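You operate a simulated robot arm through the tools that you are given. There is no shell and no other tool. Be economical: measure what you need, move in short steps, check, and stop when the job is done.

You run a simulated robot arm. Do the job below in one go: nothing can be reset, and whatever is moved stays where it is left.

Task
Swap the wrong ticket on cart 26 for the one with its number.
Fine: the wrong one goes in the free slot of the ticket block; sign to HOLD; brake on.

It is judged by the outcome, as a careful person would: the job done as asked, and still so three seconds after it is handed in. It fails if anything else is knocked over, pushed out of place, dropped, spilled or broken.

Robot
A 7-joint arm with a two-finger parallel gripper on a trunk, on a base that drives. Base frame: it is fixed to the floor where the robot stands at the start and does not move with it; the origin is under the middle of the robot, x ahead of it, y to its left, z up. Units: m, degrees, N and s.
With the tool pointing down near the work surface it reaches from about 0.16 to 0.5 m from the robot's upright axis, wherever it stands. Its first joint turns from -166.0 to 166.0 degrees. Places, roughly: black brake lever [0.5, 0, 0.6]; black sign knob [0.9, -0.3, 0.8]; cart 26 ticket holder [0.7, -0.1, 0.8]; green brake lever [2.4, 1.3, 0.5]; green sign knob [2, 1, 0.8]; grey brake lever [-0.5, 1.4, 0.1]; middle slot of the ticket block [-0.7, 1.6, 0.9]; red brake lever [2.7, 2.9, 0.1]; ticket [-0.75, 1.5, 1]. Payload 1.57 kg.
The TCP is the grasp point between the finger pads, 0.03 m short of the fingertips. In the tool frame z runs along the fingers and y along their closing line. Largest opening 0.08 m; finger width 0.017, thickness 0.012; the body of the gripper, 0.04 by 0.082 m, starts 0.08 m behind the TCP.
Orientation is told as [roll, pitch, yaw] about the base's x, y, z axes, in that order, counted from this pose: with the fingers straight down and closing along the base's y, the tool's x points along the base's -x, its y along +y and its z along -z.

Tools
- The arm moves only by the tool apply_moves. Its argument "plan" is a list of rows, each an object of numbers (a shift or turn left out is 0, a gripper value left out holds the last): "x", "y", "z": the shift along the base's x, y, z in m; "wx", "wy", "wz": the turn, a rotation vector about the base's x, y, z in degrees; "jaw": the finger opening in m, from 0 to 0.08. In form: [{"x": .., "y": .., "z": .., "wx": .., "wy": .., "wz": .., "jaw": ..}, ...]. A call has 1 to 10 rows; each row is the pose to reach, as a shift and turn from the pose commanded when the call began. A row lasts 0.2 s, in which the tool goes at most 0.05 m and 8.6 degrees; a call with a longer step from one row to the next is refused whole, and so is a gripper value outside its range. Where a pose cannot be reached the arm comes as near as it can. A force on the tool above 40 N (or 10 N above the force at the start of the call, whichever is more), or a blocked arm, ends the call early, and 0.2 s more pass. Each finger travels about 0.072 m/s and halts on what it meets, pressing with about 22 N; the grip force reading is that of the motor and also rises with nothing between the fingers. The clock runs only during rows and for 0.2 s after the last one: add rows that repeat a pose to give the fingers time. It gives the time, the measured TCP pose, the force on the tool (base axes), the opening and the grip force at its end, in the units of the frame above (readings bear some noise), with the torque about the TCP (base axes, N m) and any sound that the robot's microphone picked up.
- Cameras (640 x 400 px; columns grow to the right, rows downward): "scene" is now at [0.0052, 0.1232, 1.4148]; the picture's right is [-0.19, -0.98, 0.00], its down [-0.56, 0.11, -0.82] and it looks along [0.81, -0.15, -0.57] (base axes); focal length 281 px, centre (320, 200). "wrist" rides on the gripper at [0.072, -0.007, -0.122] in the tool frame; the picture's right is [0.09, 1.00, 0.00], its down [-0.84, 0.08, -0.54] and it looks along [-0.54, 0.05, 0.84] (tool axes); focal length 238 px, centre (320, 200). There is no depth. A picture from a camera that has moved, and an enlarged one, comes with that camera's place and axes in the base frame and with its lens. The place of the scene camera against the robot may be out by one fixed shift of up to 0.025 m in any direction.
- camera(camera): a new picture of that camera. No time passes.
- raise_lower(by): slides the trunk up (or, below 0, down) by that many m; the arm and the scene camera ride with it, the base frame stays. It gives what a move gives, with no picture.
- roll_base(legs): drives the robot by 1 to 6 legs, each [ahead, left, turn to the left] in m, m and degrees, along the robot's own axes; the way and the turn of a leg run together, so that a leg with both is an arc; at most 1.5 m and 180 degrees a leg. The arm and the cameras ride along, it lands a little off, and it stops where it bumps. It gives what a move gives.
- aim_head(pan, tilt): turns the head with the scene camera to pan (to the left, within 86 degrees either way) and tilt (down, from -29 to 69), counted from straight ahead of the robot. It gives what a move gives.
- inspect(camera, box): a new picture of the part [left, top, right, bottom] of that camera's present view, enlarged. No time passes.
- close_job(): hands the job in; it is judged then, once.

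Go step by step. Nothing tells you exact positions but the pictures and the camera data: compare them with the known pose of the tool, close in by small moves and look again before you grip or let go. The budget is 120 turns and 78 pictures, counting those below and the enlarged ones. Unless the task says otherwise, let go and move clear before handing in, and close with one line.

The tools are called after ">>>" as a command line: name --argument value ..., lists and objects as JSON in quotes. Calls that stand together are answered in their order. apply_moves: Moves the arm, as the interface text tells. Its arguments: {"type":"object","properties":{"plan":{"type":"array"}},"required":["plan"]} The other tools are called the same way: raise_lower (by) slides the trunk up or down; roll_base (legs) drives the base; aim_head (pan, tilt) turns the head that bears the scene camera; camera (camera) takes a picture; inspect (camera, box) takes an enlarged picture of a part of a camera's view; close_job () hands the job in.

At the start:

```text
t: 0.0
tcp_pos: [0.4102, 0.0357, 1.1078]
tcp_rot: [0.1, 0.0, 0.1]
ft_force: [-0.3, 0.7, 0.1]
ft_torque: [0.0, 0.04, 0.02]
grip_width: 0.0802
gripper_force: 0.0
trunk travel left (down, up): [-0.05, 0.065]
robot x, y, heading: [-0.0022, -0.0012, 0.1]
head pan, tilt: [-10.8, 34.9]
```

scene: 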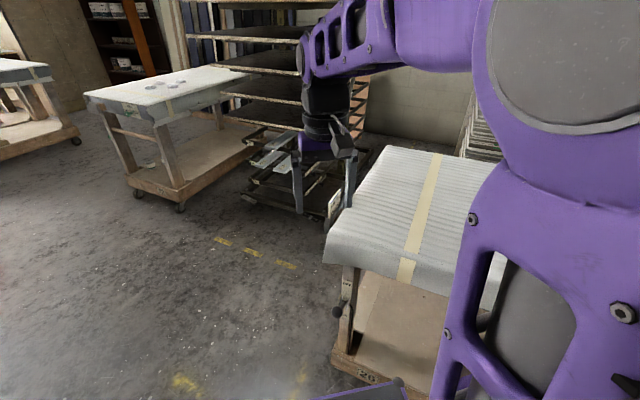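
wrist: 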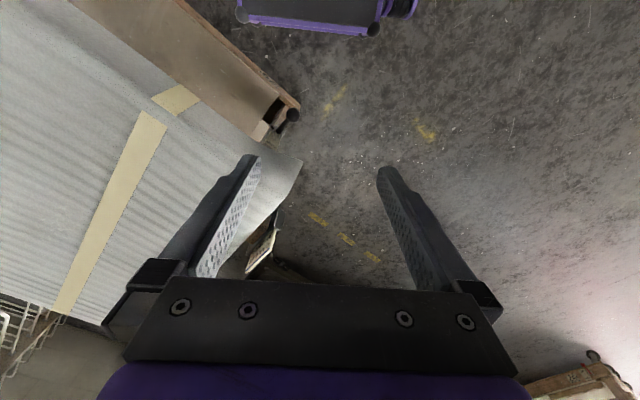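

I see a cart marked 26 in front to the right with a ticket holder on its far-left side. I'll look closer before moving.

>>> inspect --camera "scene" --box '[230, 120, 470, 270]'

>>> inspect --camera "scene" --box '[300, 240, 460, 400]'

>>> inspect --camera "wrist" --box '[220, 60, 320, 300]'

```text
2.67 times, centred on (350, 195) of scene
camera zoom: at [0.0052, 0.1232, 1.4148], right [-0.19, -0.98, 0.0], down [-0.56, 0.11, -0.82], along [0.81, -0.15, -0.57], focal length 750 px, centre (240, 213)
```

zoom: 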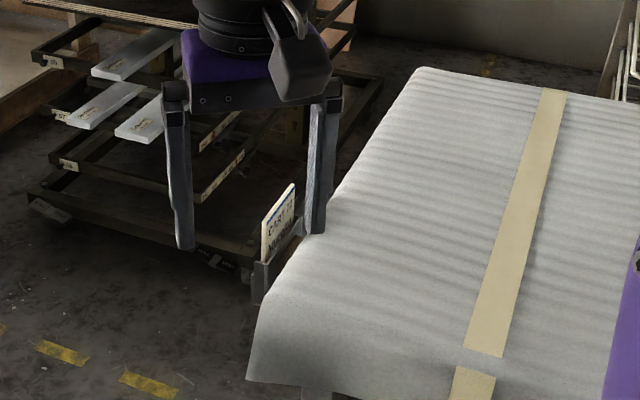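

```text
2.50 times, centred on (380, 320) of scene
camera zoom: at [0.0052, 0.1232, 1.4148], right [-0.19, -0.98, 0.0], down [-0.56, 0.11, -0.82], along [0.81, -0.15, -0.57], focal length 703 px, centre (170, -100)
```

zoom: 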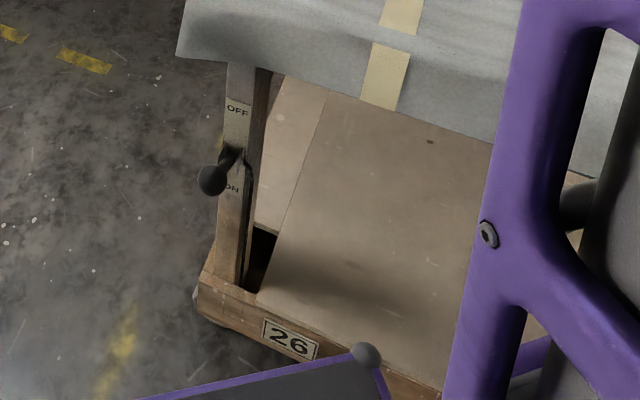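

```text
1.67 times, centred on (270, 180) of wrist
camera zoom: at [0.3376, 0.0293, 1.2291], right [-0.09, 1.0, 0.0], down [0.84, 0.08, 0.54], along [0.54, 0.05, -0.84], focal length 397 px, centre (403, 233)
```

zoom: 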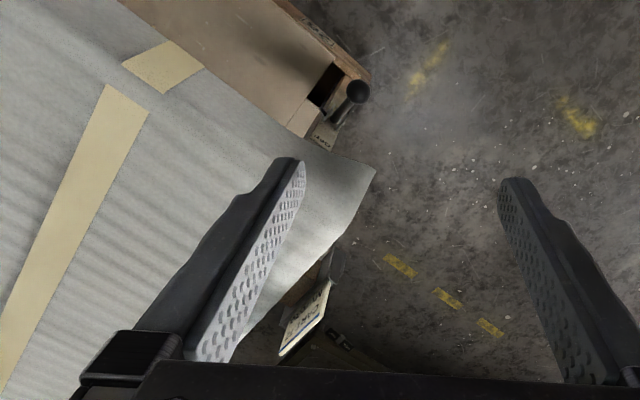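

The brake lever, ticket holder and a "26" plate are in view. I'll zoom in on the ticket, then look around for the sign and the ticket block.

>>> inspect --camera "scene" --box '[315, 180, 365, 240]'

>>> inspect --camera "scene" --box '[320, 260, 380, 340]'

>>> aim_head --pan 80 --tilt 25

>>> camera --camera "scene"

```text
6.67 times, centred on (340, 210) of scene
camera zoom: at [0.0052, 0.1232, 1.4148], right [-0.19, -0.98, 0.0], down [-0.56, 0.11, -0.82], along [0.81, -0.15, -0.57], focal length 1875 px, centre (187, 133)
```

zoom: 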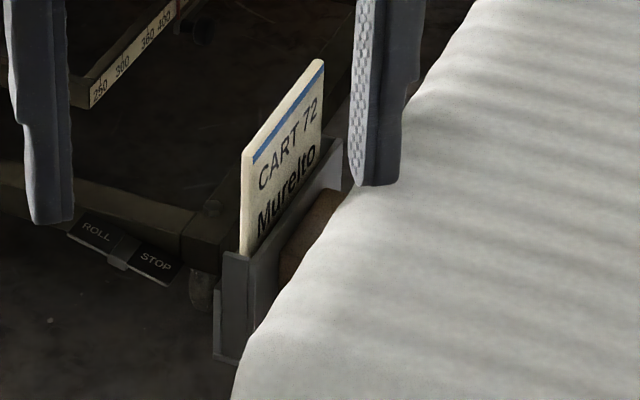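

```text
5.00 times, centred on (350, 300) of scene
camera zoom: at [0.0052, 0.1232, 1.4148], right [-0.19, -0.98, 0.0], down [-0.56, 0.11, -0.82], along [0.81, -0.15, -0.57], focal length 1406 px, centre (170, -300)
```

zoom: 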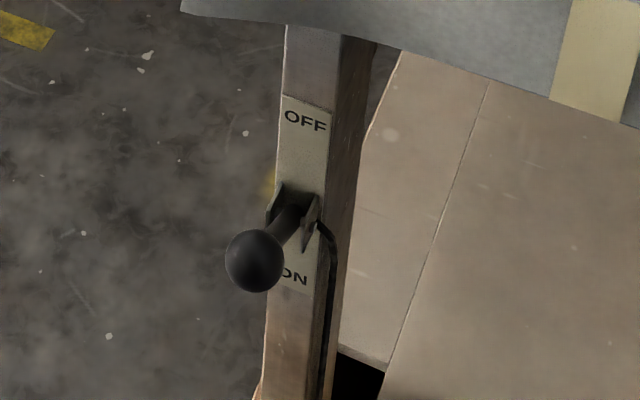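

```text
t: 1.7
tcp_pos: [0.4103, 0.0378, 1.1061]
tcp_rot: [0.0, 0.2, 0.0]
ft_force: [-0.7, 1.3, 0.3]
ft_torque: [0.01, 0.01, 0.01]
grip_width: 0.0801
gripper_force: 0.0
trunk travel left (down, up): [-0.05, 0.065]
robot x, y, heading: [-0.001, 0.0005, 0.1]
head pan, tilt: [80.0, 25.0]
```

```text
70 pictures are left
camera scene: at [0.0094, 0.1544, 1.429], right [0.16, -0.99, 0.0], down [-0.43, -0.07, -0.9], along [0.89, 0.14, -0.44], focal length 281 px, centre (320, 200)
```

scene: 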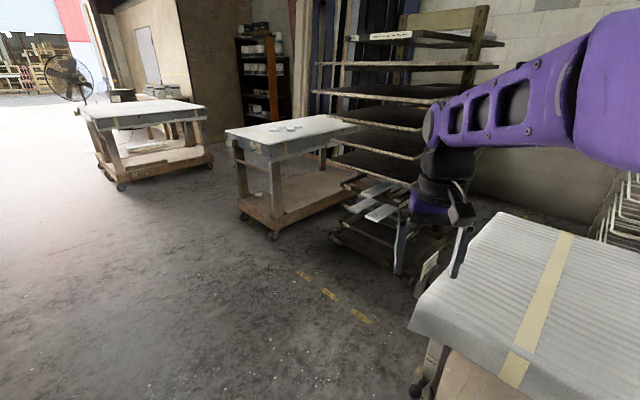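

Cart 26 bears the ticket "CART 72". The head seems not to have finished turning in that picture; I'll take it again.

>>> camera --camera "scene"

```text
69 pictures are left
camera scene: at [0.0094, 0.1544, 1.429], right [0.16, -0.99, 0.0], down [-0.43, -0.07, -0.9], along [0.89, 0.14, -0.44], focal length 281 px, centre (320, 200)
```

scene: 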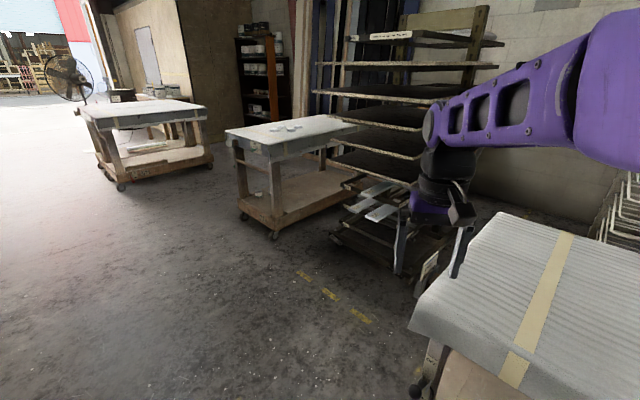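

The head needs clock time to finish turning; I'll pass time with a holding move.

>>> apply_moves --plan '[{}, {}, {}, {}, {}, {}, {}, {}, {}, {}]'

>>> camera --camera "scene"

```text
t: 3.9
tcp_pos: [0.4104, 0.0366, 1.1064]
tcp_rot: [0.0, 0.1, 0.1]
ft_force: [1.2, -0.6, -0.7]
ft_torque: [0.0, -0.01, -0.01]
grip_width: 0.0801
gripper_force: 0.1
trunk travel left (down, up): [-0.05, 0.065]
robot x, y, heading: [0.0035, -0.0013, -0.1]
head pan, tilt: [80.0, 25.0]
```

```text
68 pictures are left
camera scene: at [0.0095, 0.1545, 1.4296], right [0.16, -0.99, 0.0], down [-0.43, -0.07, -0.9], along [0.89, 0.14, -0.43], focal length 281 px, centre (320, 200)
```

scene: 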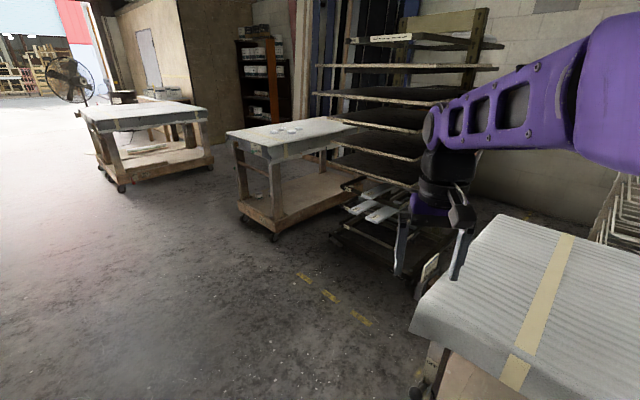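

The head's real direction (about 9° left) doesn't match the reported 80. I'll command it again.

>>> aim_head --pan 60 --tilt 25

>>> camera --camera "scene"

```text
t: 4.7
tcp_pos: [0.4097, 0.0356, 1.1065]
tcp_rot: [0.0, 0.1, 0.0]
ft_force: [0.1, -0.5, 0.0]
ft_torque: [0.03, 0.01, 0.01]
grip_width: 0.0799
gripper_force: 0.0
trunk travel left (down, up): [-0.05, 0.065]
robot x, y, heading: [0.0015, 0.0027, -0.0]
head pan, tilt: [60.0, 25.0]
```

```text
67 pictures are left
camera scene: at [0.0095, 0.1545, 1.4298], right [0.16, -0.99, 0.0], down [-0.42, -0.07, -0.9], along [0.89, 0.14, -0.43], focal length 281 px, centre (320, 200)
```

scene: 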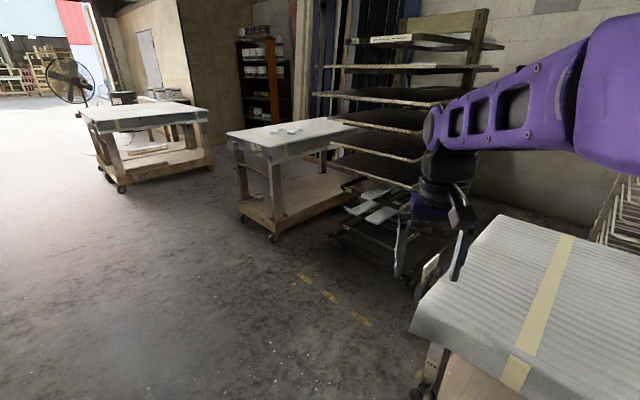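

The head pan is limited, so I'll turn the base instead. The ticket holder is on the cart's left side, so I'll drive into the free aisle there and face it.

>>> roll_base --legs '[[0, 0.5, 0], [1.0, 0, 0], [0, 0, -125]]'

>>> aim_head --pan 0 --tilt 45

>>> camera --camera "scene"

>>> camera --camera "wrist"

```text
t: 20.1
tcp_pos: [0.792, 0.1381, 1.1062]
tcp_rot: [0.0, 0.1, -124.0]
ft_force: [0.7, -0.2, -0.6]
ft_torque: [-0.03, 0.02, -0.01]
grip_width: 0.08
gripper_force: 0.0
trunk travel left (down, up): [-0.05, 0.065]
robot x, y, heading: [0.9935, 0.4982, -124.3]
head pan, tilt: [60.0, 25.0]
```

```text
t: 21.4
tcp_pos: [0.7923, 0.1381, 1.1073]
tcp_rot: [0.0, 0.1, -124.0]
ft_force: [0.1, 0.3, 0.4]
ft_torque: [-0.03, -0.01, 0.02]
grip_width: 0.0798
gripper_force: 0.1
trunk travel left (down, up): [-0.05, 0.065]
robot x, y, heading: [0.9896, 0.4984, -124.1]
head pan, tilt: [0.0, 45.0]
```

```text
66 pictures are left
camera scene: at [1.1209, 0.4271, 1.3999], right [-0.83, 0.56, 0.0], down [0.4, 0.59, -0.71], along [-0.4, -0.59, -0.71], focal length 281 px, centre (320, 200)
```

scene: 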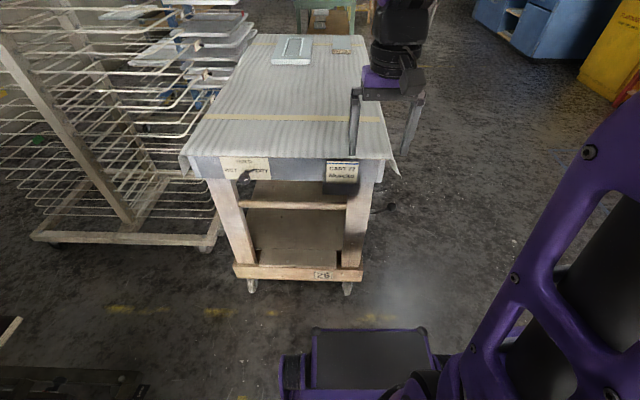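

```text
65 pictures are left
camera wrist: at [0.8262, 0.2009, 1.2288], right [0.88, -0.48, 0.0], down [-0.4, -0.74, 0.54], along [-0.26, -0.47, -0.84], focal length 238 px, centre (320, 200)
```

wrist: 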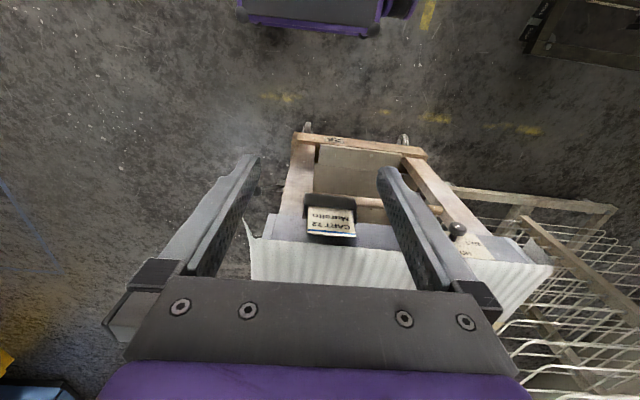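

The cart's end face with the ticket holder and sign is now in front. Zooming in on both.

>>> inspect --camera "scene" --box '[200, 140, 400, 220]'

>>> inspect --camera "wrist" --box '[290, 170, 390, 250]'

>>> inspect --camera "wrist" --box '[430, 200, 530, 280]'

```text
3.20 times, centred on (300, 180) of scene
camera zoom: at [1.1209, 0.4271, 1.3999], right [-0.83, 0.56, 0.0], down [0.4, 0.59, -0.71], along [-0.4, -0.59, -0.71], focal length 900 px, centre (384, 264)
```

zoom: 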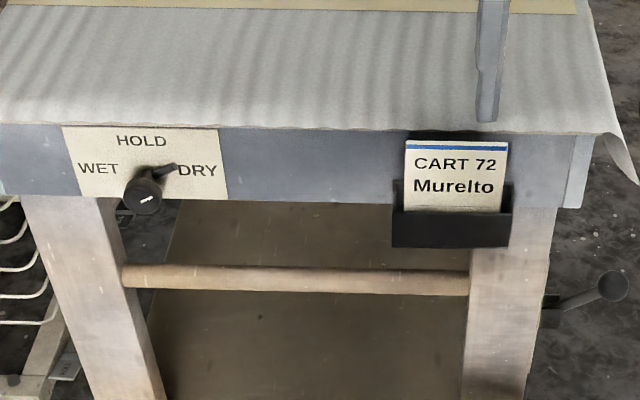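

```text
5.00 times, centred on (340, 210) of wrist
camera zoom: at [0.8262, 0.2009, 1.2288], right [0.88, -0.48, 0.0], down [-0.4, -0.74, 0.54], along [-0.26, -0.47, -0.84], focal length 1192 px, centre (220, 150)
```

zoom: 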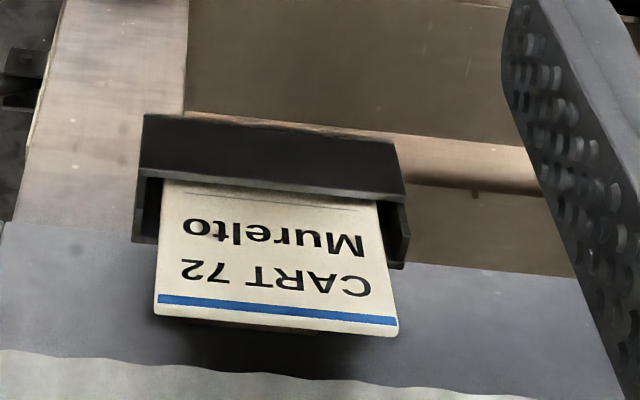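

```text
5.00 times, centred on (480, 240) of wrist
camera zoom: at [0.8262, 0.2009, 1.2288], right [0.88, -0.48, 0.0], down [-0.4, -0.74, 0.54], along [-0.26, -0.47, -0.84], focal length 1192 px, centre (-480, 0)
```

zoom: 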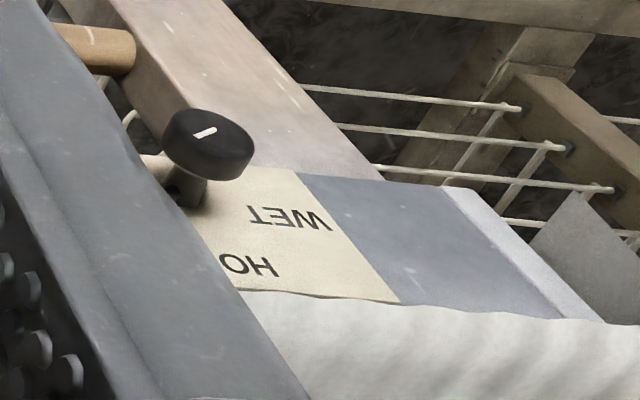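

The sign reads DRY, and from triangulation the brake lever points up (OFF, ball at about [0.50, -0.02, 0.645]). I'll move closer to the ticket and take a second wrist view for a good fix.

>>> roll_base --legs '[[0.19, 0.06, -1]]'

>>> camera --camera "wrist"

>>> camera --camera "scene"

```text
t: 22.9
tcp_pos: [0.7285, -0.0489, 1.1064]
tcp_rot: [0.0, 0.1, -125.0]
ft_force: [-0.4, 0.5, 0.4]
ft_torque: [-0.02, -0.01, 0.01]
grip_width: 0.08
gripper_force: 0.1
trunk travel left (down, up): [-0.05, 0.065]
robot x, y, heading: [0.933, 0.3111, -125.1]
head pan, tilt: [0.0, 45.0]
```

```text
61 pictures are left
camera wrist: at [0.7638, 0.0135, 1.2285], right [0.87, -0.5, 0.0], down [-0.42, -0.73, 0.54], along [-0.27, -0.47, -0.84], focal length 238 px, centre (320, 200)
```

wrist: 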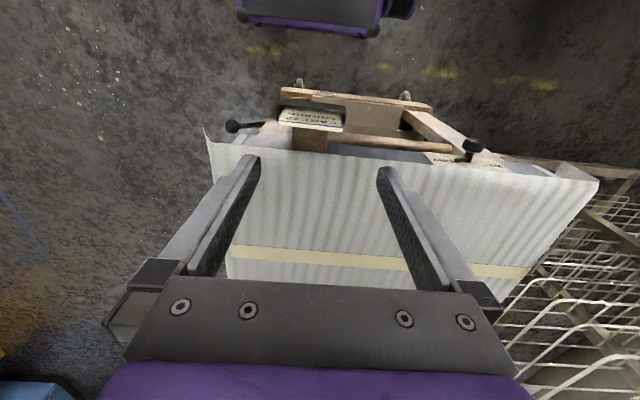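

```text
60 pictures are left
camera scene: at [1.0625, 0.2352, 1.3998], right [-0.82, 0.57, 0.0], down [0.41, 0.58, -0.71], along [-0.41, -0.58, -0.71], focal length 281 px, centre (320, 200)
```

scene: 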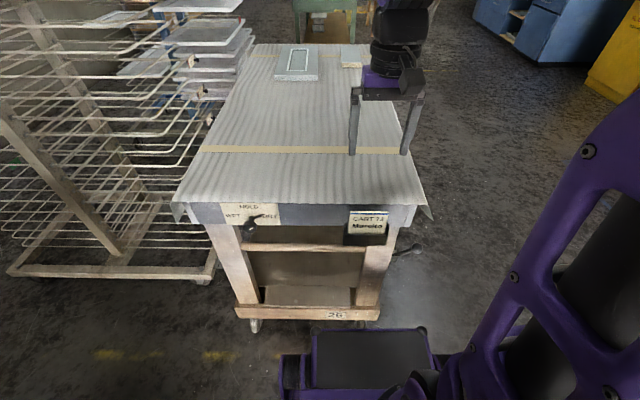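

Zooming into the wrist view for precise ticket corners.

>>> inspect --camera "wrist" --box '[260, 80, 380, 155]'

>>> inspect --camera "scene" --box '[320, 190, 440, 270]'

```text
5.33 times, centred on (320, 118) of wrist
camera zoom: at [0.7638, 0.0135, 1.2285], right [0.87, -0.5, 0.0], down [-0.42, -0.73, 0.54], along [-0.27, -0.47, -0.84], focal length 1271 px, centre (320, 640)
```

zoom: 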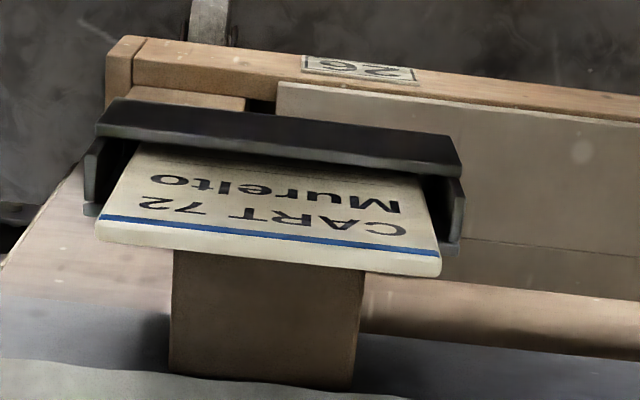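

```text
5.00 times, centred on (380, 230) of scene
camera zoom: at [1.0625, 0.2352, 1.3998], right [-0.82, 0.57, 0.0], down [0.41, 0.58, -0.71], along [-0.41, -0.58, -0.71], focal length 1406 px, centre (20, 50)
```

zoom: 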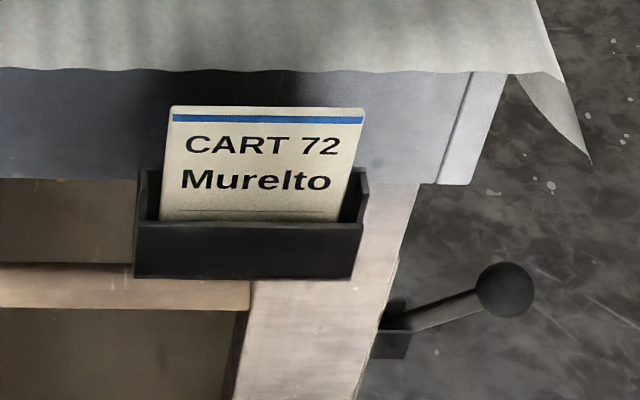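

Triangulated: ticket top at z≈0.90, 0.088 wide, about 21 mm ahead and 12 mm right of the TCP. I'll turn the wrist about 90° so that the fingers close across the ticket.

>>> apply_moves --plan '[{"wz": 8.5, "jaw": 0.08}, {"wz": 17}, {"wz": 25.5}, {"wz": 34}, {"wz": 42.5}, {"wz": 51}, {"wz": 59.5}, {"wz": 68}, {"wz": 76.5}, {"wz": 85}]'

>>> apply_moves --plan '[{"wz": 3.3, "jaw": 0.044}, {"wz": 3.3}, {"wz": 3.3}]'

>>> camera --camera "wrist"

>>> camera --camera "scene"

```text
t: 25.1
tcp_pos: [0.7292, -0.049, 1.1068]
tcp_rot: [0.0, 0.1, -39.8]
ft_force: [0.5, 1.1, 0.9]
ft_torque: [0.0, 0.0, 0.02]
grip_width: 0.08
gripper_force: 0.0
trunk travel left (down, up): [-0.05, 0.065]
robot x, y, heading: [0.9342, 0.31, -125.1]
head pan, tilt: [0.0, 45.0]
```

```text
t: 25.9
tcp_pos: [0.7291, -0.0493, 1.1071]
tcp_rot: [0.1, 0.1, -36.7]
ft_force: [-0.3, 0.0, 0.1]
ft_torque: [-0.03, 0.0, 0.0]
grip_width: 0.0438
gripper_force: 0.1
trunk travel left (down, up): [-0.05, 0.065]
robot x, y, heading: [0.9343, 0.3081, -124.9]
head pan, tilt: [0.0, 45.0]
```

```text
57 pictures are left
camera wrist: at [0.6666, -0.0118, 1.2284], right [0.52, 0.85, 0.0], down [0.72, -0.44, 0.54], along [0.46, -0.28, -0.84], focal length 238 px, centre (320, 200)
```

wrist: 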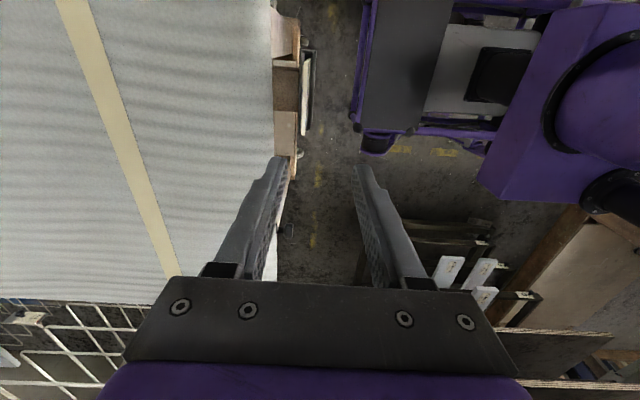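

```text
56 pictures are left
camera scene: at [1.0625, 0.2351, 1.3998], right [-0.82, 0.57, 0.0], down [0.41, 0.58, -0.71], along [-0.41, -0.58, -0.71], focal length 281 px, centre (320, 200)
```

scene: 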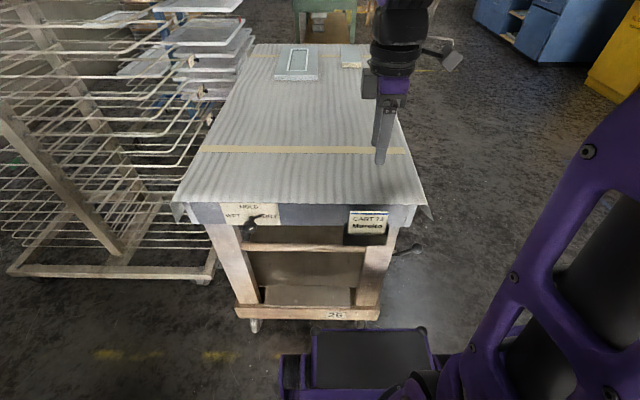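

Wrist is turned. Zoom to measure the ticket's line between the fingers.

>>> inspect --camera "wrist" --box '[260, 20, 380, 170]'

```text
2.67 times, centred on (320, 95) of wrist
camera zoom: at [0.6666, -0.0118, 1.2284], right [0.52, 0.85, 0.0], down [0.72, -0.44, 0.54], along [0.46, -0.28, -0.84], focal length 636 px, centre (320, 480)
```

zoom: 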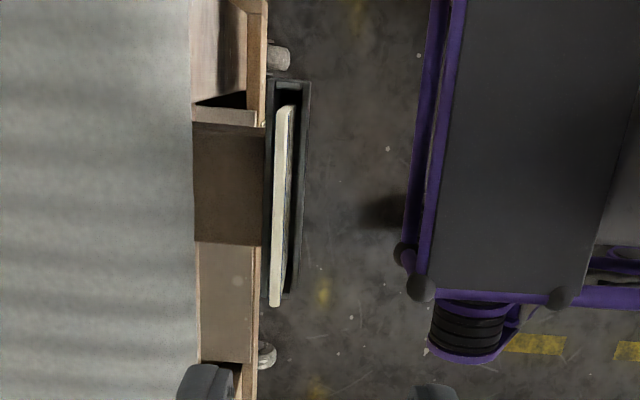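

Ticket centre is offset (-0.0225, -0.0103) from the TCP, nicely aligned with the jaws. Moving over it and descending most of the way.

>>> apply_moves --plan '[{"x": -0.0225, "y": -0.0103}, {"x": -0.0225, "y": -0.0103, "z": -0.045}, {"x": -0.0225, "y": -0.0103, "z": -0.09}, {"x": -0.0225, "y": -0.0103, "z": -0.13}, {"x": -0.0225, "y": -0.0103, "z": -0.15}, {"x": -0.0225, "y": -0.0103, "z": -0.15}]'

>>> camera --camera "wrist"

```text
t: 27.3
tcp_pos: [0.7067, -0.0598, 0.9562]
tcp_rot: [-0.1, 0.1, -36.6]
ft_force: [0.1, 1.0, 0.6]
ft_torque: [0.04, -0.04, -0.02]
grip_width: 0.0441
gripper_force: 0.1
trunk travel left (down, up): [-0.05, 0.065]
robot x, y, heading: [0.931, 0.3075, -125.1]
head pan, tilt: [0.0, 45.0]
```

```text
54 pictures are left
camera wrist: at [0.6443, -0.022, 1.0778], right [0.52, 0.85, 0.0], down [0.72, -0.44, 0.54], along [0.46, -0.28, -0.84], focal length 238 px, centre (320, 200)
```

wrist: 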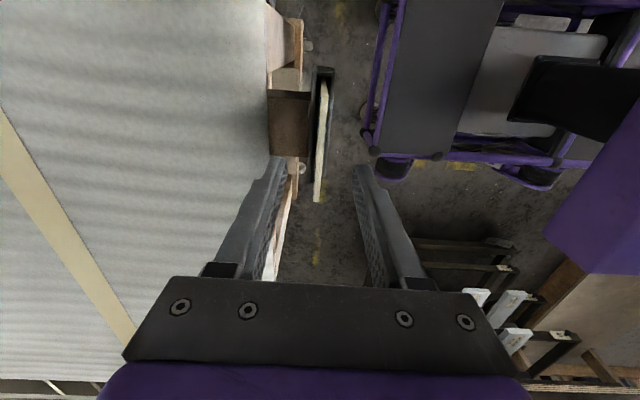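

Jaws are centred on the ticket with clearance to the sheet. Descending to grip and closing.

>>> apply_moves --plan '[{"z": -0.03}, {"z": -0.06}, {"z": -0.075}, {"z": -0.075}, {"z": -0.075, "jaw": 0}, {"z": -0.075}, {"z": -0.075}, {"z": -0.075}]'

>>> camera --camera "wrist"

```text
t: 29.1
tcp_pos: [0.7057, -0.0585, 0.8823]
tcp_rot: [0.0, 0.1, -36.7]
ft_force: [0.5, -0.3, -0.3]
ft_torque: [0.0, -0.01, -0.03]
grip_width: 0.0054
gripper_force: 22.0
trunk travel left (down, up): [-0.05, 0.065]
robot x, y, heading: [0.936, 0.3094, -124.8]
head pan, tilt: [0.0, 45.0]
```

```text
53 pictures are left
camera wrist: at [0.6434, -0.0218, 1.0035], right [0.52, 0.85, 0.0], down [0.72, -0.44, 0.54], along [0.46, -0.28, -0.84], focal length 238 px, centre (320, 200)
```

wrist: 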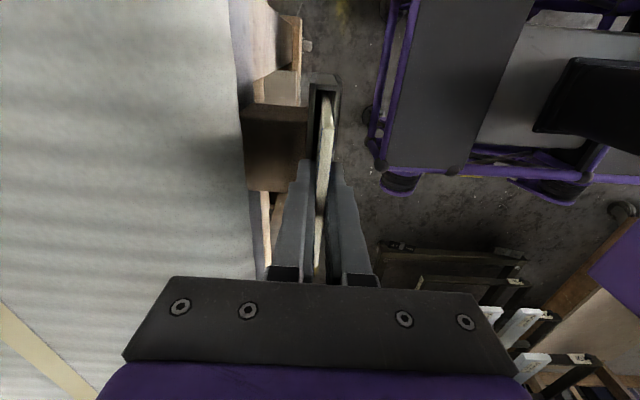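

Gripped (5.4 mm). Lifting it straight out.

>>> apply_moves --plan '[{"z": 0.03}, {"z": 0.07}, {"z": 0.11}, {"z": 0.15}, {"z": 0.19}, {"z": 0.224}, {"z": 0.224}]'

>>> camera --camera "wrist"

>>> camera --camera "scene"

```text
t: 30.7
tcp_pos: [0.7077, -0.0579, 1.1061]
tcp_rot: [0.0, 0.1, -36.8]
ft_force: [-0.6, 0.0, -0.7]
ft_torque: [-0.02, -0.03, 0.02]
grip_width: 0.0053
gripper_force: 22.6
trunk travel left (down, up): [-0.05, 0.065]
robot x, y, heading: [0.935, 0.3106, -125.0]
head pan, tilt: [0.0, 45.0]
```

```text
52 pictures are left
camera wrist: at [0.6453, -0.0217, 1.2284], right [0.52, 0.85, 0.0], down [0.72, -0.44, 0.54], along [0.46, -0.28, -0.84], focal length 238 px, centre (320, 200)
```

wrist: 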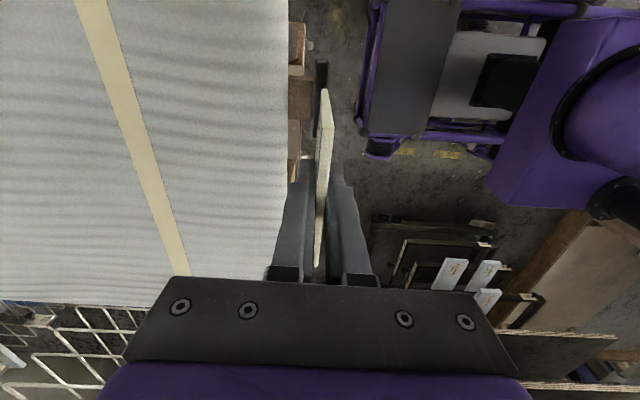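

```text
51 pictures are left
camera scene: at [1.0625, 0.2351, 1.3998], right [-0.82, 0.57, 0.0], down [0.41, 0.58, -0.71], along [-0.41, -0.58, -0.71], focal length 281 px, centre (320, 200)
```

scene: 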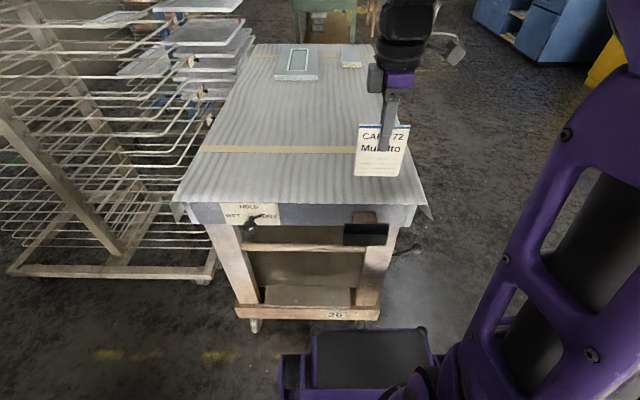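

Ticket 72 is out. I'll back off and turn toward the ticket block at about (-0.7, 1.6) to look.

>>> roll_base --legs '[[-0.3, 0, 0], [0, 0, -85]]'

>>> aim_head --pan 0 --tilt 20

>>> camera --camera "scene"

```text
t: 36.5
tcp_pos: [0.7197, 0.7477, 1.1059]
tcp_rot: [0.0, 0.1, -121.5]
ft_force: [0.5, -0.3, 0.2]
ft_torque: [0.02, 0.03, 0.01]
grip_width: 0.0052
gripper_force: 22.2
trunk travel left (down, up): [-0.05, 0.065]
robot x, y, heading: [1.107, 0.5557, 150.4]
head pan, tilt: [0.0, 45.0]
```

```text
t: 37.4
tcp_pos: [0.721, 0.7491, 1.1064]
tcp_rot: [0.0, 0.2, -121.4]
ft_force: [0.6, -0.3, -0.2]
ft_torque: [-0.01, 0.02, 0.01]
grip_width: 0.0052
gripper_force: 22.2
trunk travel left (down, up): [-0.05, 0.065]
robot x, y, heading: [1.1068, 0.5506, 150.3]
head pan, tilt: [0.0, 20.0]
```

```text
50 pictures are left
camera scene: at [1.0438, 0.4356, 1.4384], right [0.5, 0.87, 0.0], down [0.3, -0.17, -0.94], along [-0.82, 0.47, -0.34], focal length 281 px, centre (320, 200)
```

scene: 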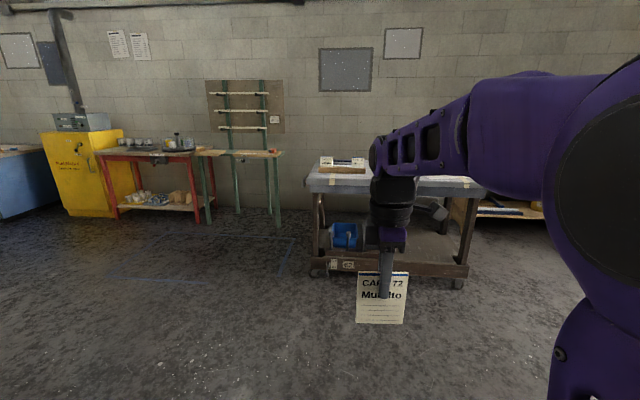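

The ticket block sits on the dark cart by the wall. Zooming in.

>>> inspect --camera "scene" --box '[300, 140, 500, 290]'

>>> inspect --camera "scene" --box '[310, 148, 374, 188]'

```text
2.67 times, centred on (400, 215) of scene
camera zoom: at [1.0438, 0.4356, 1.4384], right [0.5, 0.87, 0.0], down [0.3, -0.17, -0.94], along [-0.82, 0.47, -0.34], focal length 750 px, centre (107, 160)
```

zoom: 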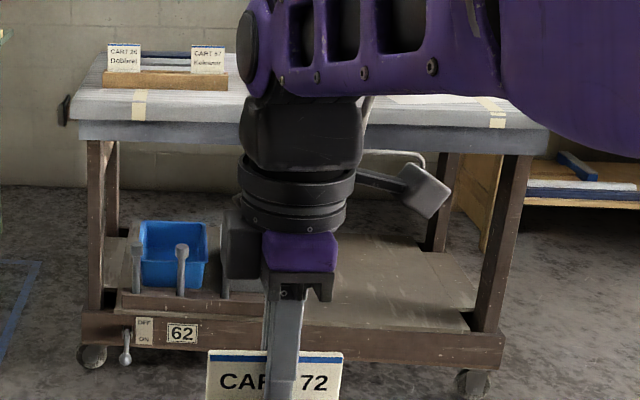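

```text
10.00 times, centred on (342, 168) of scene
camera zoom: at [1.0438, 0.4356, 1.4384], right [0.5, 0.87, 0.0], down [0.3, -0.17, -0.94], along [-0.82, 0.47, -0.34], focal length 2812 px, centre (100, 520)
```

zoom: 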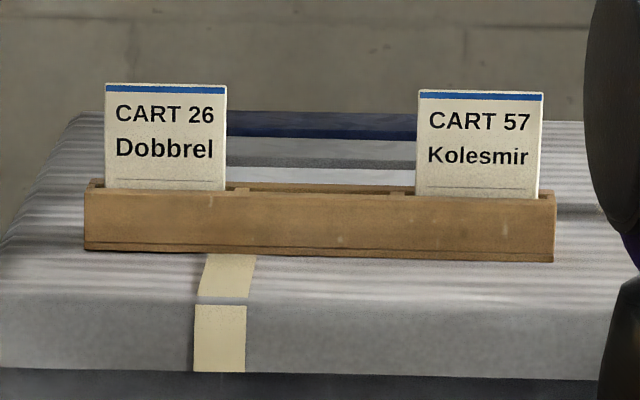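

Block: CART 26 in the left slot, middle free, CART 57 right. I'll drive to about 0.75 m in front of it, squared to the table.

>>> roll_base --legs '[[1.37, 0.086, 0], [0, 0, -8]]'

>>> aim_head --pan 0 --tilt 35

>>> camera --camera "scene"

>>> camera --camera "wrist"

```text
t: 44.9
tcp_pos: [-0.48, 1.4105, 1.1067]
tcp_rot: [0.0, 0.0, -129.8]
ft_force: [0.6, 0.8, 0.5]
ft_torque: [0.01, 0.03, -0.04]
grip_width: 0.0051
gripper_force: 22.1
trunk travel left (down, up): [-0.05, 0.065]
robot x, y, heading: [-0.1256, 1.1624, 141.8]
head pan, tilt: [0.0, 20.0]
```

```text
t: 45.6
tcp_pos: [-0.4805, 1.4108, 1.1053]
tcp_rot: [-0.1, 0.1, -129.7]
ft_force: [0.2, 0.1, 0.0]
ft_torque: [0.0, 0.01, 0.0]
grip_width: 0.0053
gripper_force: 21.9
trunk travel left (down, up): [-0.05, 0.065]
robot x, y, heading: [-0.1264, 1.1634, 141.9]
head pan, tilt: [0.0, 35.0]
```

```text
47 pictures are left
camera scene: at [-0.2023, 1.0534, 1.4147], right [0.62, 0.79, 0.0], down [0.45, -0.35, -0.82], along [-0.65, 0.51, -0.57], focal length 281 px, centre (320, 200)
```

scene: 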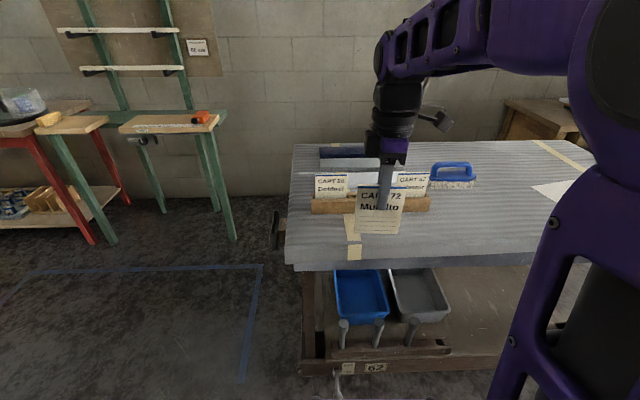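

```text
46 pictures are left
camera wrist: at [-0.4404, 1.4702, 1.2279], right [0.82, -0.57, 0.0], down [-0.48, -0.69, 0.54], along [-0.31, -0.45, -0.84], focal length 238 px, centre (320, 200)
```

wrist: 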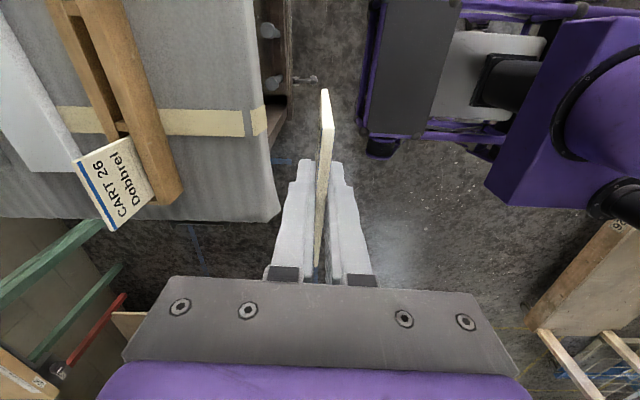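

Zooming on the block from this view, then I'll get a second view to triangulate.

>>> inspect --camera "wrist" --box '[30, 0, 230, 240]'

>>> inspect --camera "scene" --box '[280, 140, 440, 260]'

```text
1.67 times, centred on (130, 120) of wrist
camera zoom: at [-0.4404, 1.4702, 1.2279], right [0.82, -0.57, 0.0], down [-0.48, -0.69, 0.54], along [-0.31, -0.45, -0.84], focal length 397 px, centre (637, 333)
```

zoom: 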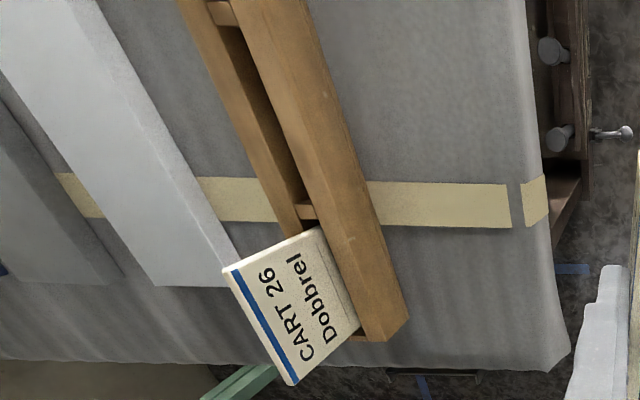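

```text
3.33 times, centred on (360, 200) of scene
camera zoom: at [-0.2023, 1.0534, 1.4147], right [0.62, 0.79, 0.0], down [0.45, -0.35, -0.82], along [-0.65, 0.51, -0.57], focal length 937 px, centre (187, 200)
```

zoom: 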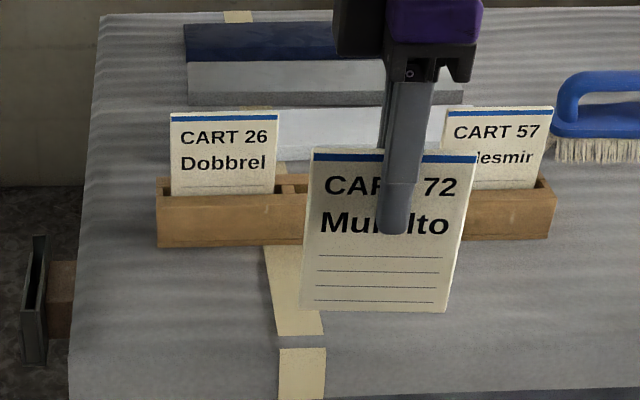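

Block axis is about 53° in the base frame, so the tool needs yaw ≈ -127°. I'll raise the trunk, fix the yaw and extend the arm to test its reach and get a second view.

>>> raise_lower --by 0.06

>>> apply_moves --plan '[{"wz": 2.7, "x": -0.03, "y": 0.024}, {"wz": 2.7, "x": -0.06, "y": 0.048}, {"wz": 2.7, "x": -0.08, "y": 0.063}, {"wz": 2.7, "x": -0.103, "y": 0.08}, {"wz": 2.7, "x": -0.103, "y": 0.08}]'

>>> camera --camera "wrist"

```text
t: 46.6
tcp_pos: [-0.4812, 1.4122, 1.1659]
tcp_rot: [0.0, 0.1, -129.8]
ft_force: [0.2, 0.5, -1.0]
ft_torque: [0.0, -0.03, 0.01]
grip_width: 0.0053
gripper_force: 22.3
trunk travel left (down, up): [-0.11, 0.005]
robot x, y, heading: [-0.1248, 1.168, 142.0]
head pan, tilt: [0.0, 35.0]
```

```text
t: 47.9
tcp_pos: [-0.5834, 1.4915, 1.1658]
tcp_rot: [0.0, 0.1, -127.1]
ft_force: [-0.3, 0.0, 0.2]
ft_torque: [-0.01, -0.01, 0.01]
grip_width: 0.0051
gripper_force: 22.2
trunk travel left (down, up): [-0.11, 0.005]
robot x, y, heading: [-0.1271, 1.1627, 141.6]
head pan, tilt: [0.0, 35.0]
```

```text
43 pictures are left
camera wrist: at [-0.5468, 1.5525, 1.2878], right [0.85, -0.53, 0.0], down [-0.44, -0.72, 0.54], along [-0.28, -0.46, -0.84], focal length 238 px, centre (320, 200)
```

wrist: 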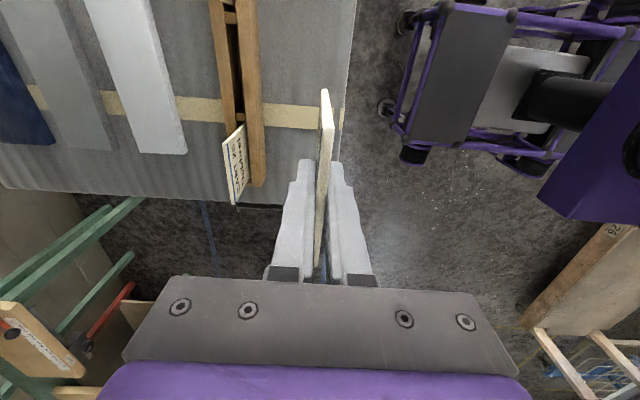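

Reach to 0.56 m works. Zoom for measuring.

>>> inspect --camera "wrist" --box '[180, 0, 340, 220]'

```text
1.82 times, centred on (260, 110) of wrist
camera zoom: at [-0.5468, 1.5525, 1.2878], right [0.85, -0.53, 0.0], down [-0.44, -0.72, 0.54], along [-0.28, -0.46, -0.84], focal length 433 px, centre (429, 364)
```

zoom: 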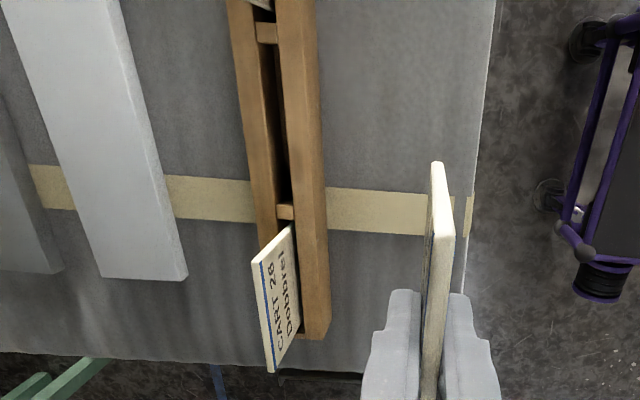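

Triangulated: tickets in the block have top z≈1.009; free middle slot centre ≈(-0.655, 1.589), trough ~12 mm wide, slot ~0.104 long. I'll drive ahead 0.10 m (staying clear of cart 62's lever), with the ticket well above the block.

>>> roll_base --legs '[[0.1, 0, 0]]'

>>> camera --camera "wrist"

>>> inspect --camera "wrist" --box '[260, 0, 420, 280]'

```text
t: 49.1
tcp_pos: [-0.6614, 1.5532, 1.1663]
tcp_rot: [0.0, 0.1, -127.0]
ft_force: [0.2, 0.6, -1.6]
ft_torque: [0.01, 0.04, -0.02]
grip_width: 0.0052
gripper_force: 22.1
trunk travel left (down, up): [-0.11, 0.005]
robot x, y, heading: [-0.2026, 1.2263, 142.1]
head pan, tilt: [0.0, 35.0]
stopped in leg 1: the robot was blocked; the commanded pose is now the measured one
```

```text
41 pictures are left
camera wrist: at [-0.6232, 1.6133, 1.2875], right [0.85, -0.53, 0.0], down [-0.44, -0.71, 0.54], along [-0.28, -0.46, -0.84], focal length 238 px, centre (320, 200)
```

wrist: 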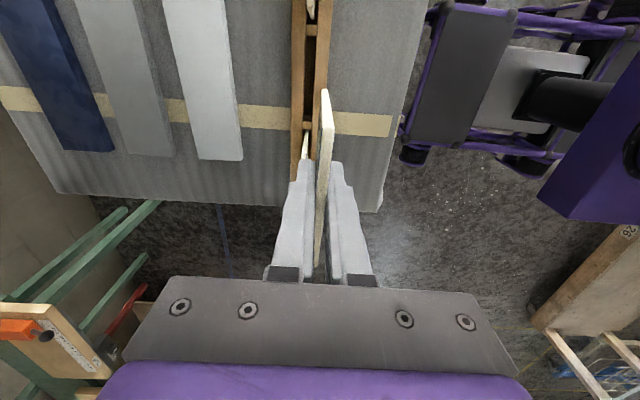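

```text
1.43 times, centred on (340, 140) of wrist
camera zoom: at [-0.6232, 1.6133, 1.2875], right [0.85, -0.53, 0.0], down [-0.44, -0.71, 0.54], along [-0.28, -0.46, -0.84], focal length 340 px, centre (291, 286)
```

zoom: 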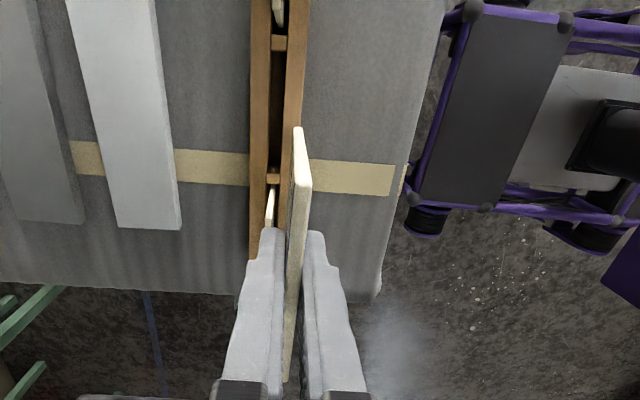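

The robot touched something near the end of the leg. I'll back off 2 cm and inspect cart 62's front and lever.

>>> roll_base --legs '[[-0.025, 0, 0]]'

>>> aim_head --pan 0 --tilt 60

>>> camera --camera "scene"

>>> inspect --camera "wrist" --box '[260, 0, 420, 160]'

```text
t: 49.9
tcp_pos: [-0.6417, 1.5385, 1.1648]
tcp_rot: [0.0, 0.1, -127.1]
ft_force: [0.0, 0.0, -0.9]
ft_torque: [0.01, -0.01, 0.01]
grip_width: 0.0051
gripper_force: 21.9
trunk travel left (down, up): [-0.11, 0.005]
robot x, y, heading: [-0.183, 1.2074, 141.9]
head pan, tilt: [0.0, 35.0]
```

```text
t: 50.8
tcp_pos: [-0.6413, 1.537, 1.1664]
tcp_rot: [0.0, 0.1, -127.1]
ft_force: [-0.4, 0.9, 0.8]
ft_torque: [0.0, 0.01, -0.01]
grip_width: 0.0054
gripper_force: 21.9
trunk travel left (down, up): [-0.11, 0.005]
robot x, y, heading: [-0.1822, 1.206, 142.1]
head pan, tilt: [0.0, 60.0]
```

```text
39 pictures are left
camera scene: at [-0.2432, 1.0855, 1.4404], right [0.62, 0.79, 0.0], down [0.68, -0.53, -0.5], along [-0.39, 0.31, -0.87], focal length 281 px, centre (320, 200)
```

scene: 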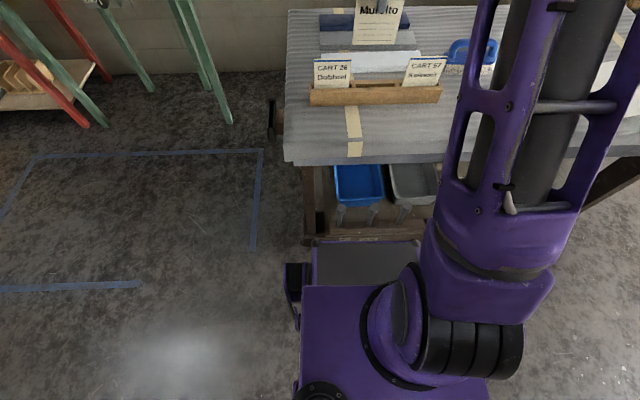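

```text
2.50 times, centred on (340, 80) of wrist
camera zoom: at [-0.6038, 1.598, 1.2876], right [0.85, -0.53, 0.0], down [-0.44, -0.71, 0.54], along [-0.28, -0.46, -0.84], focal length 596 px, centre (270, 500)
```

zoom: 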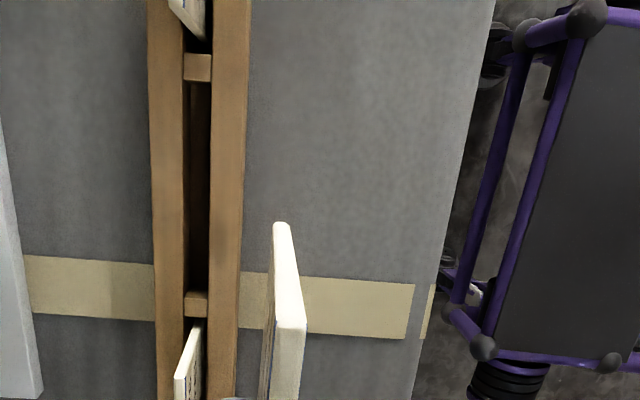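

Cart 62 and its block haven't moved (slot centre measures the same, (-0.657, 1.588)). Moving the ticket over the slot.

>>> apply_moves --plan '[{"x": -0.0074, "y": 0.0267}, {"x": -0.0144, "y": 0.0531}, {"x": -0.0144, "y": 0.0531, "z": -0.03}, {"x": -0.0144, "y": 0.0531, "z": -0.06}, {"x": -0.0144, "y": 0.0531, "z": -0.06}]'

>>> inspect --camera "wrist" --box '[260, 0, 420, 160]'

```text
t: 52.0
tcp_pos: [-0.6557, 1.5915, 1.1057]
tcp_rot: [0.1, 0.0, -127.1]
ft_force: [-0.1, 0.2, -0.9]
ft_torque: [0.0, 0.01, -0.04]
grip_width: 0.0053
gripper_force: 22.1
trunk travel left (down, up): [-0.11, 0.005]
robot x, y, heading: [-0.1821, 1.2128, 141.9]
head pan, tilt: [0.0, 60.0]
```

```text
2.50 times, centred on (340, 80) of wrist
camera zoom: at [-0.6188, 1.6518, 1.2273], right [0.85, -0.53, 0.0], down [-0.44, -0.71, 0.54], along [-0.28, -0.46, -0.84], focal length 596 px, centre (270, 500)
```

zoom: 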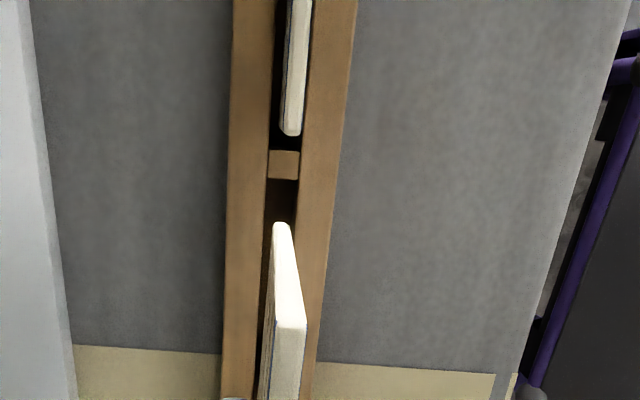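

Ticket is aligned with the trough within ~1 mm. Lowering it into the slot.

>>> apply_moves --plan '[{"x": 0.001, "y": -0.0006, "z": -0.03}, {"x": 0.001, "y": -0.0006, "z": -0.055}, {"x": 0.001, "y": -0.0006, "z": -0.07}, {"x": 0.001, "y": -0.0006, "z": -0.085}, {"x": 0.001, "y": -0.0006, "z": -0.1}, {"x": 0.001, "y": -0.0006, "z": -0.108}, {"x": 0.001, "y": -0.0006, "z": -0.108}]'

>>> camera --camera "wrist"

>>> inspect --camera "scene" --box '[280, 0, 480, 170]'

```text
t: 53.6
tcp_pos: [-0.6535, 1.5894, 0.9977]
tcp_rot: [0.0, 0.1, -127.1]
ft_force: [0.8, -0.5, 0.1]
ft_torque: [0.01, -0.01, -0.04]
grip_width: 0.0051
gripper_force: 21.5
trunk travel left (down, up): [-0.11, 0.005]
robot x, y, heading: [-0.1828, 1.2113, 142.0]
head pan, tilt: [0.0, 60.0]
```

```text
36 pictures are left
camera wrist: at [-0.6172, 1.6505, 1.1195], right [0.85, -0.53, 0.0], down [-0.44, -0.71, 0.54], along [-0.28, -0.46, -0.84], focal length 238 px, centre (320, 200)
```

wrist: 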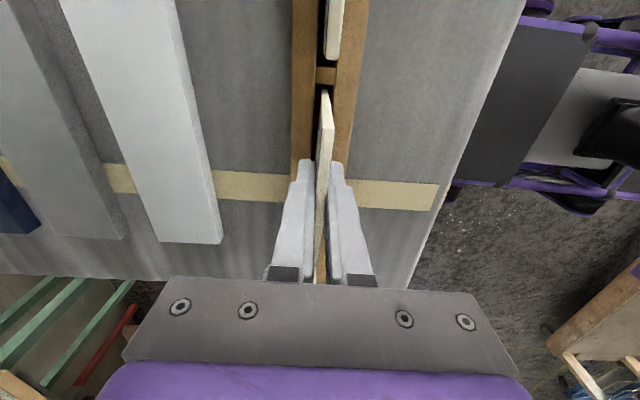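

```text
2.35 times, centred on (380, 85) of scene
camera zoom: at [-0.2432, 1.0855, 1.4404], right [0.62, 0.79, 0.0], down [0.68, -0.53, -0.5], along [-0.39, 0.31, -0.87], focal length 662 px, centre (179, 471)
```

zoom: 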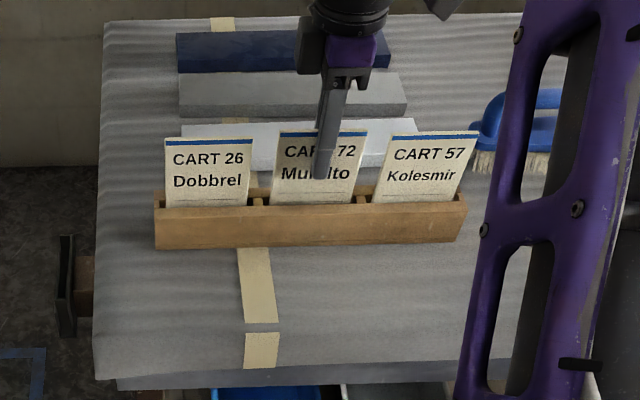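

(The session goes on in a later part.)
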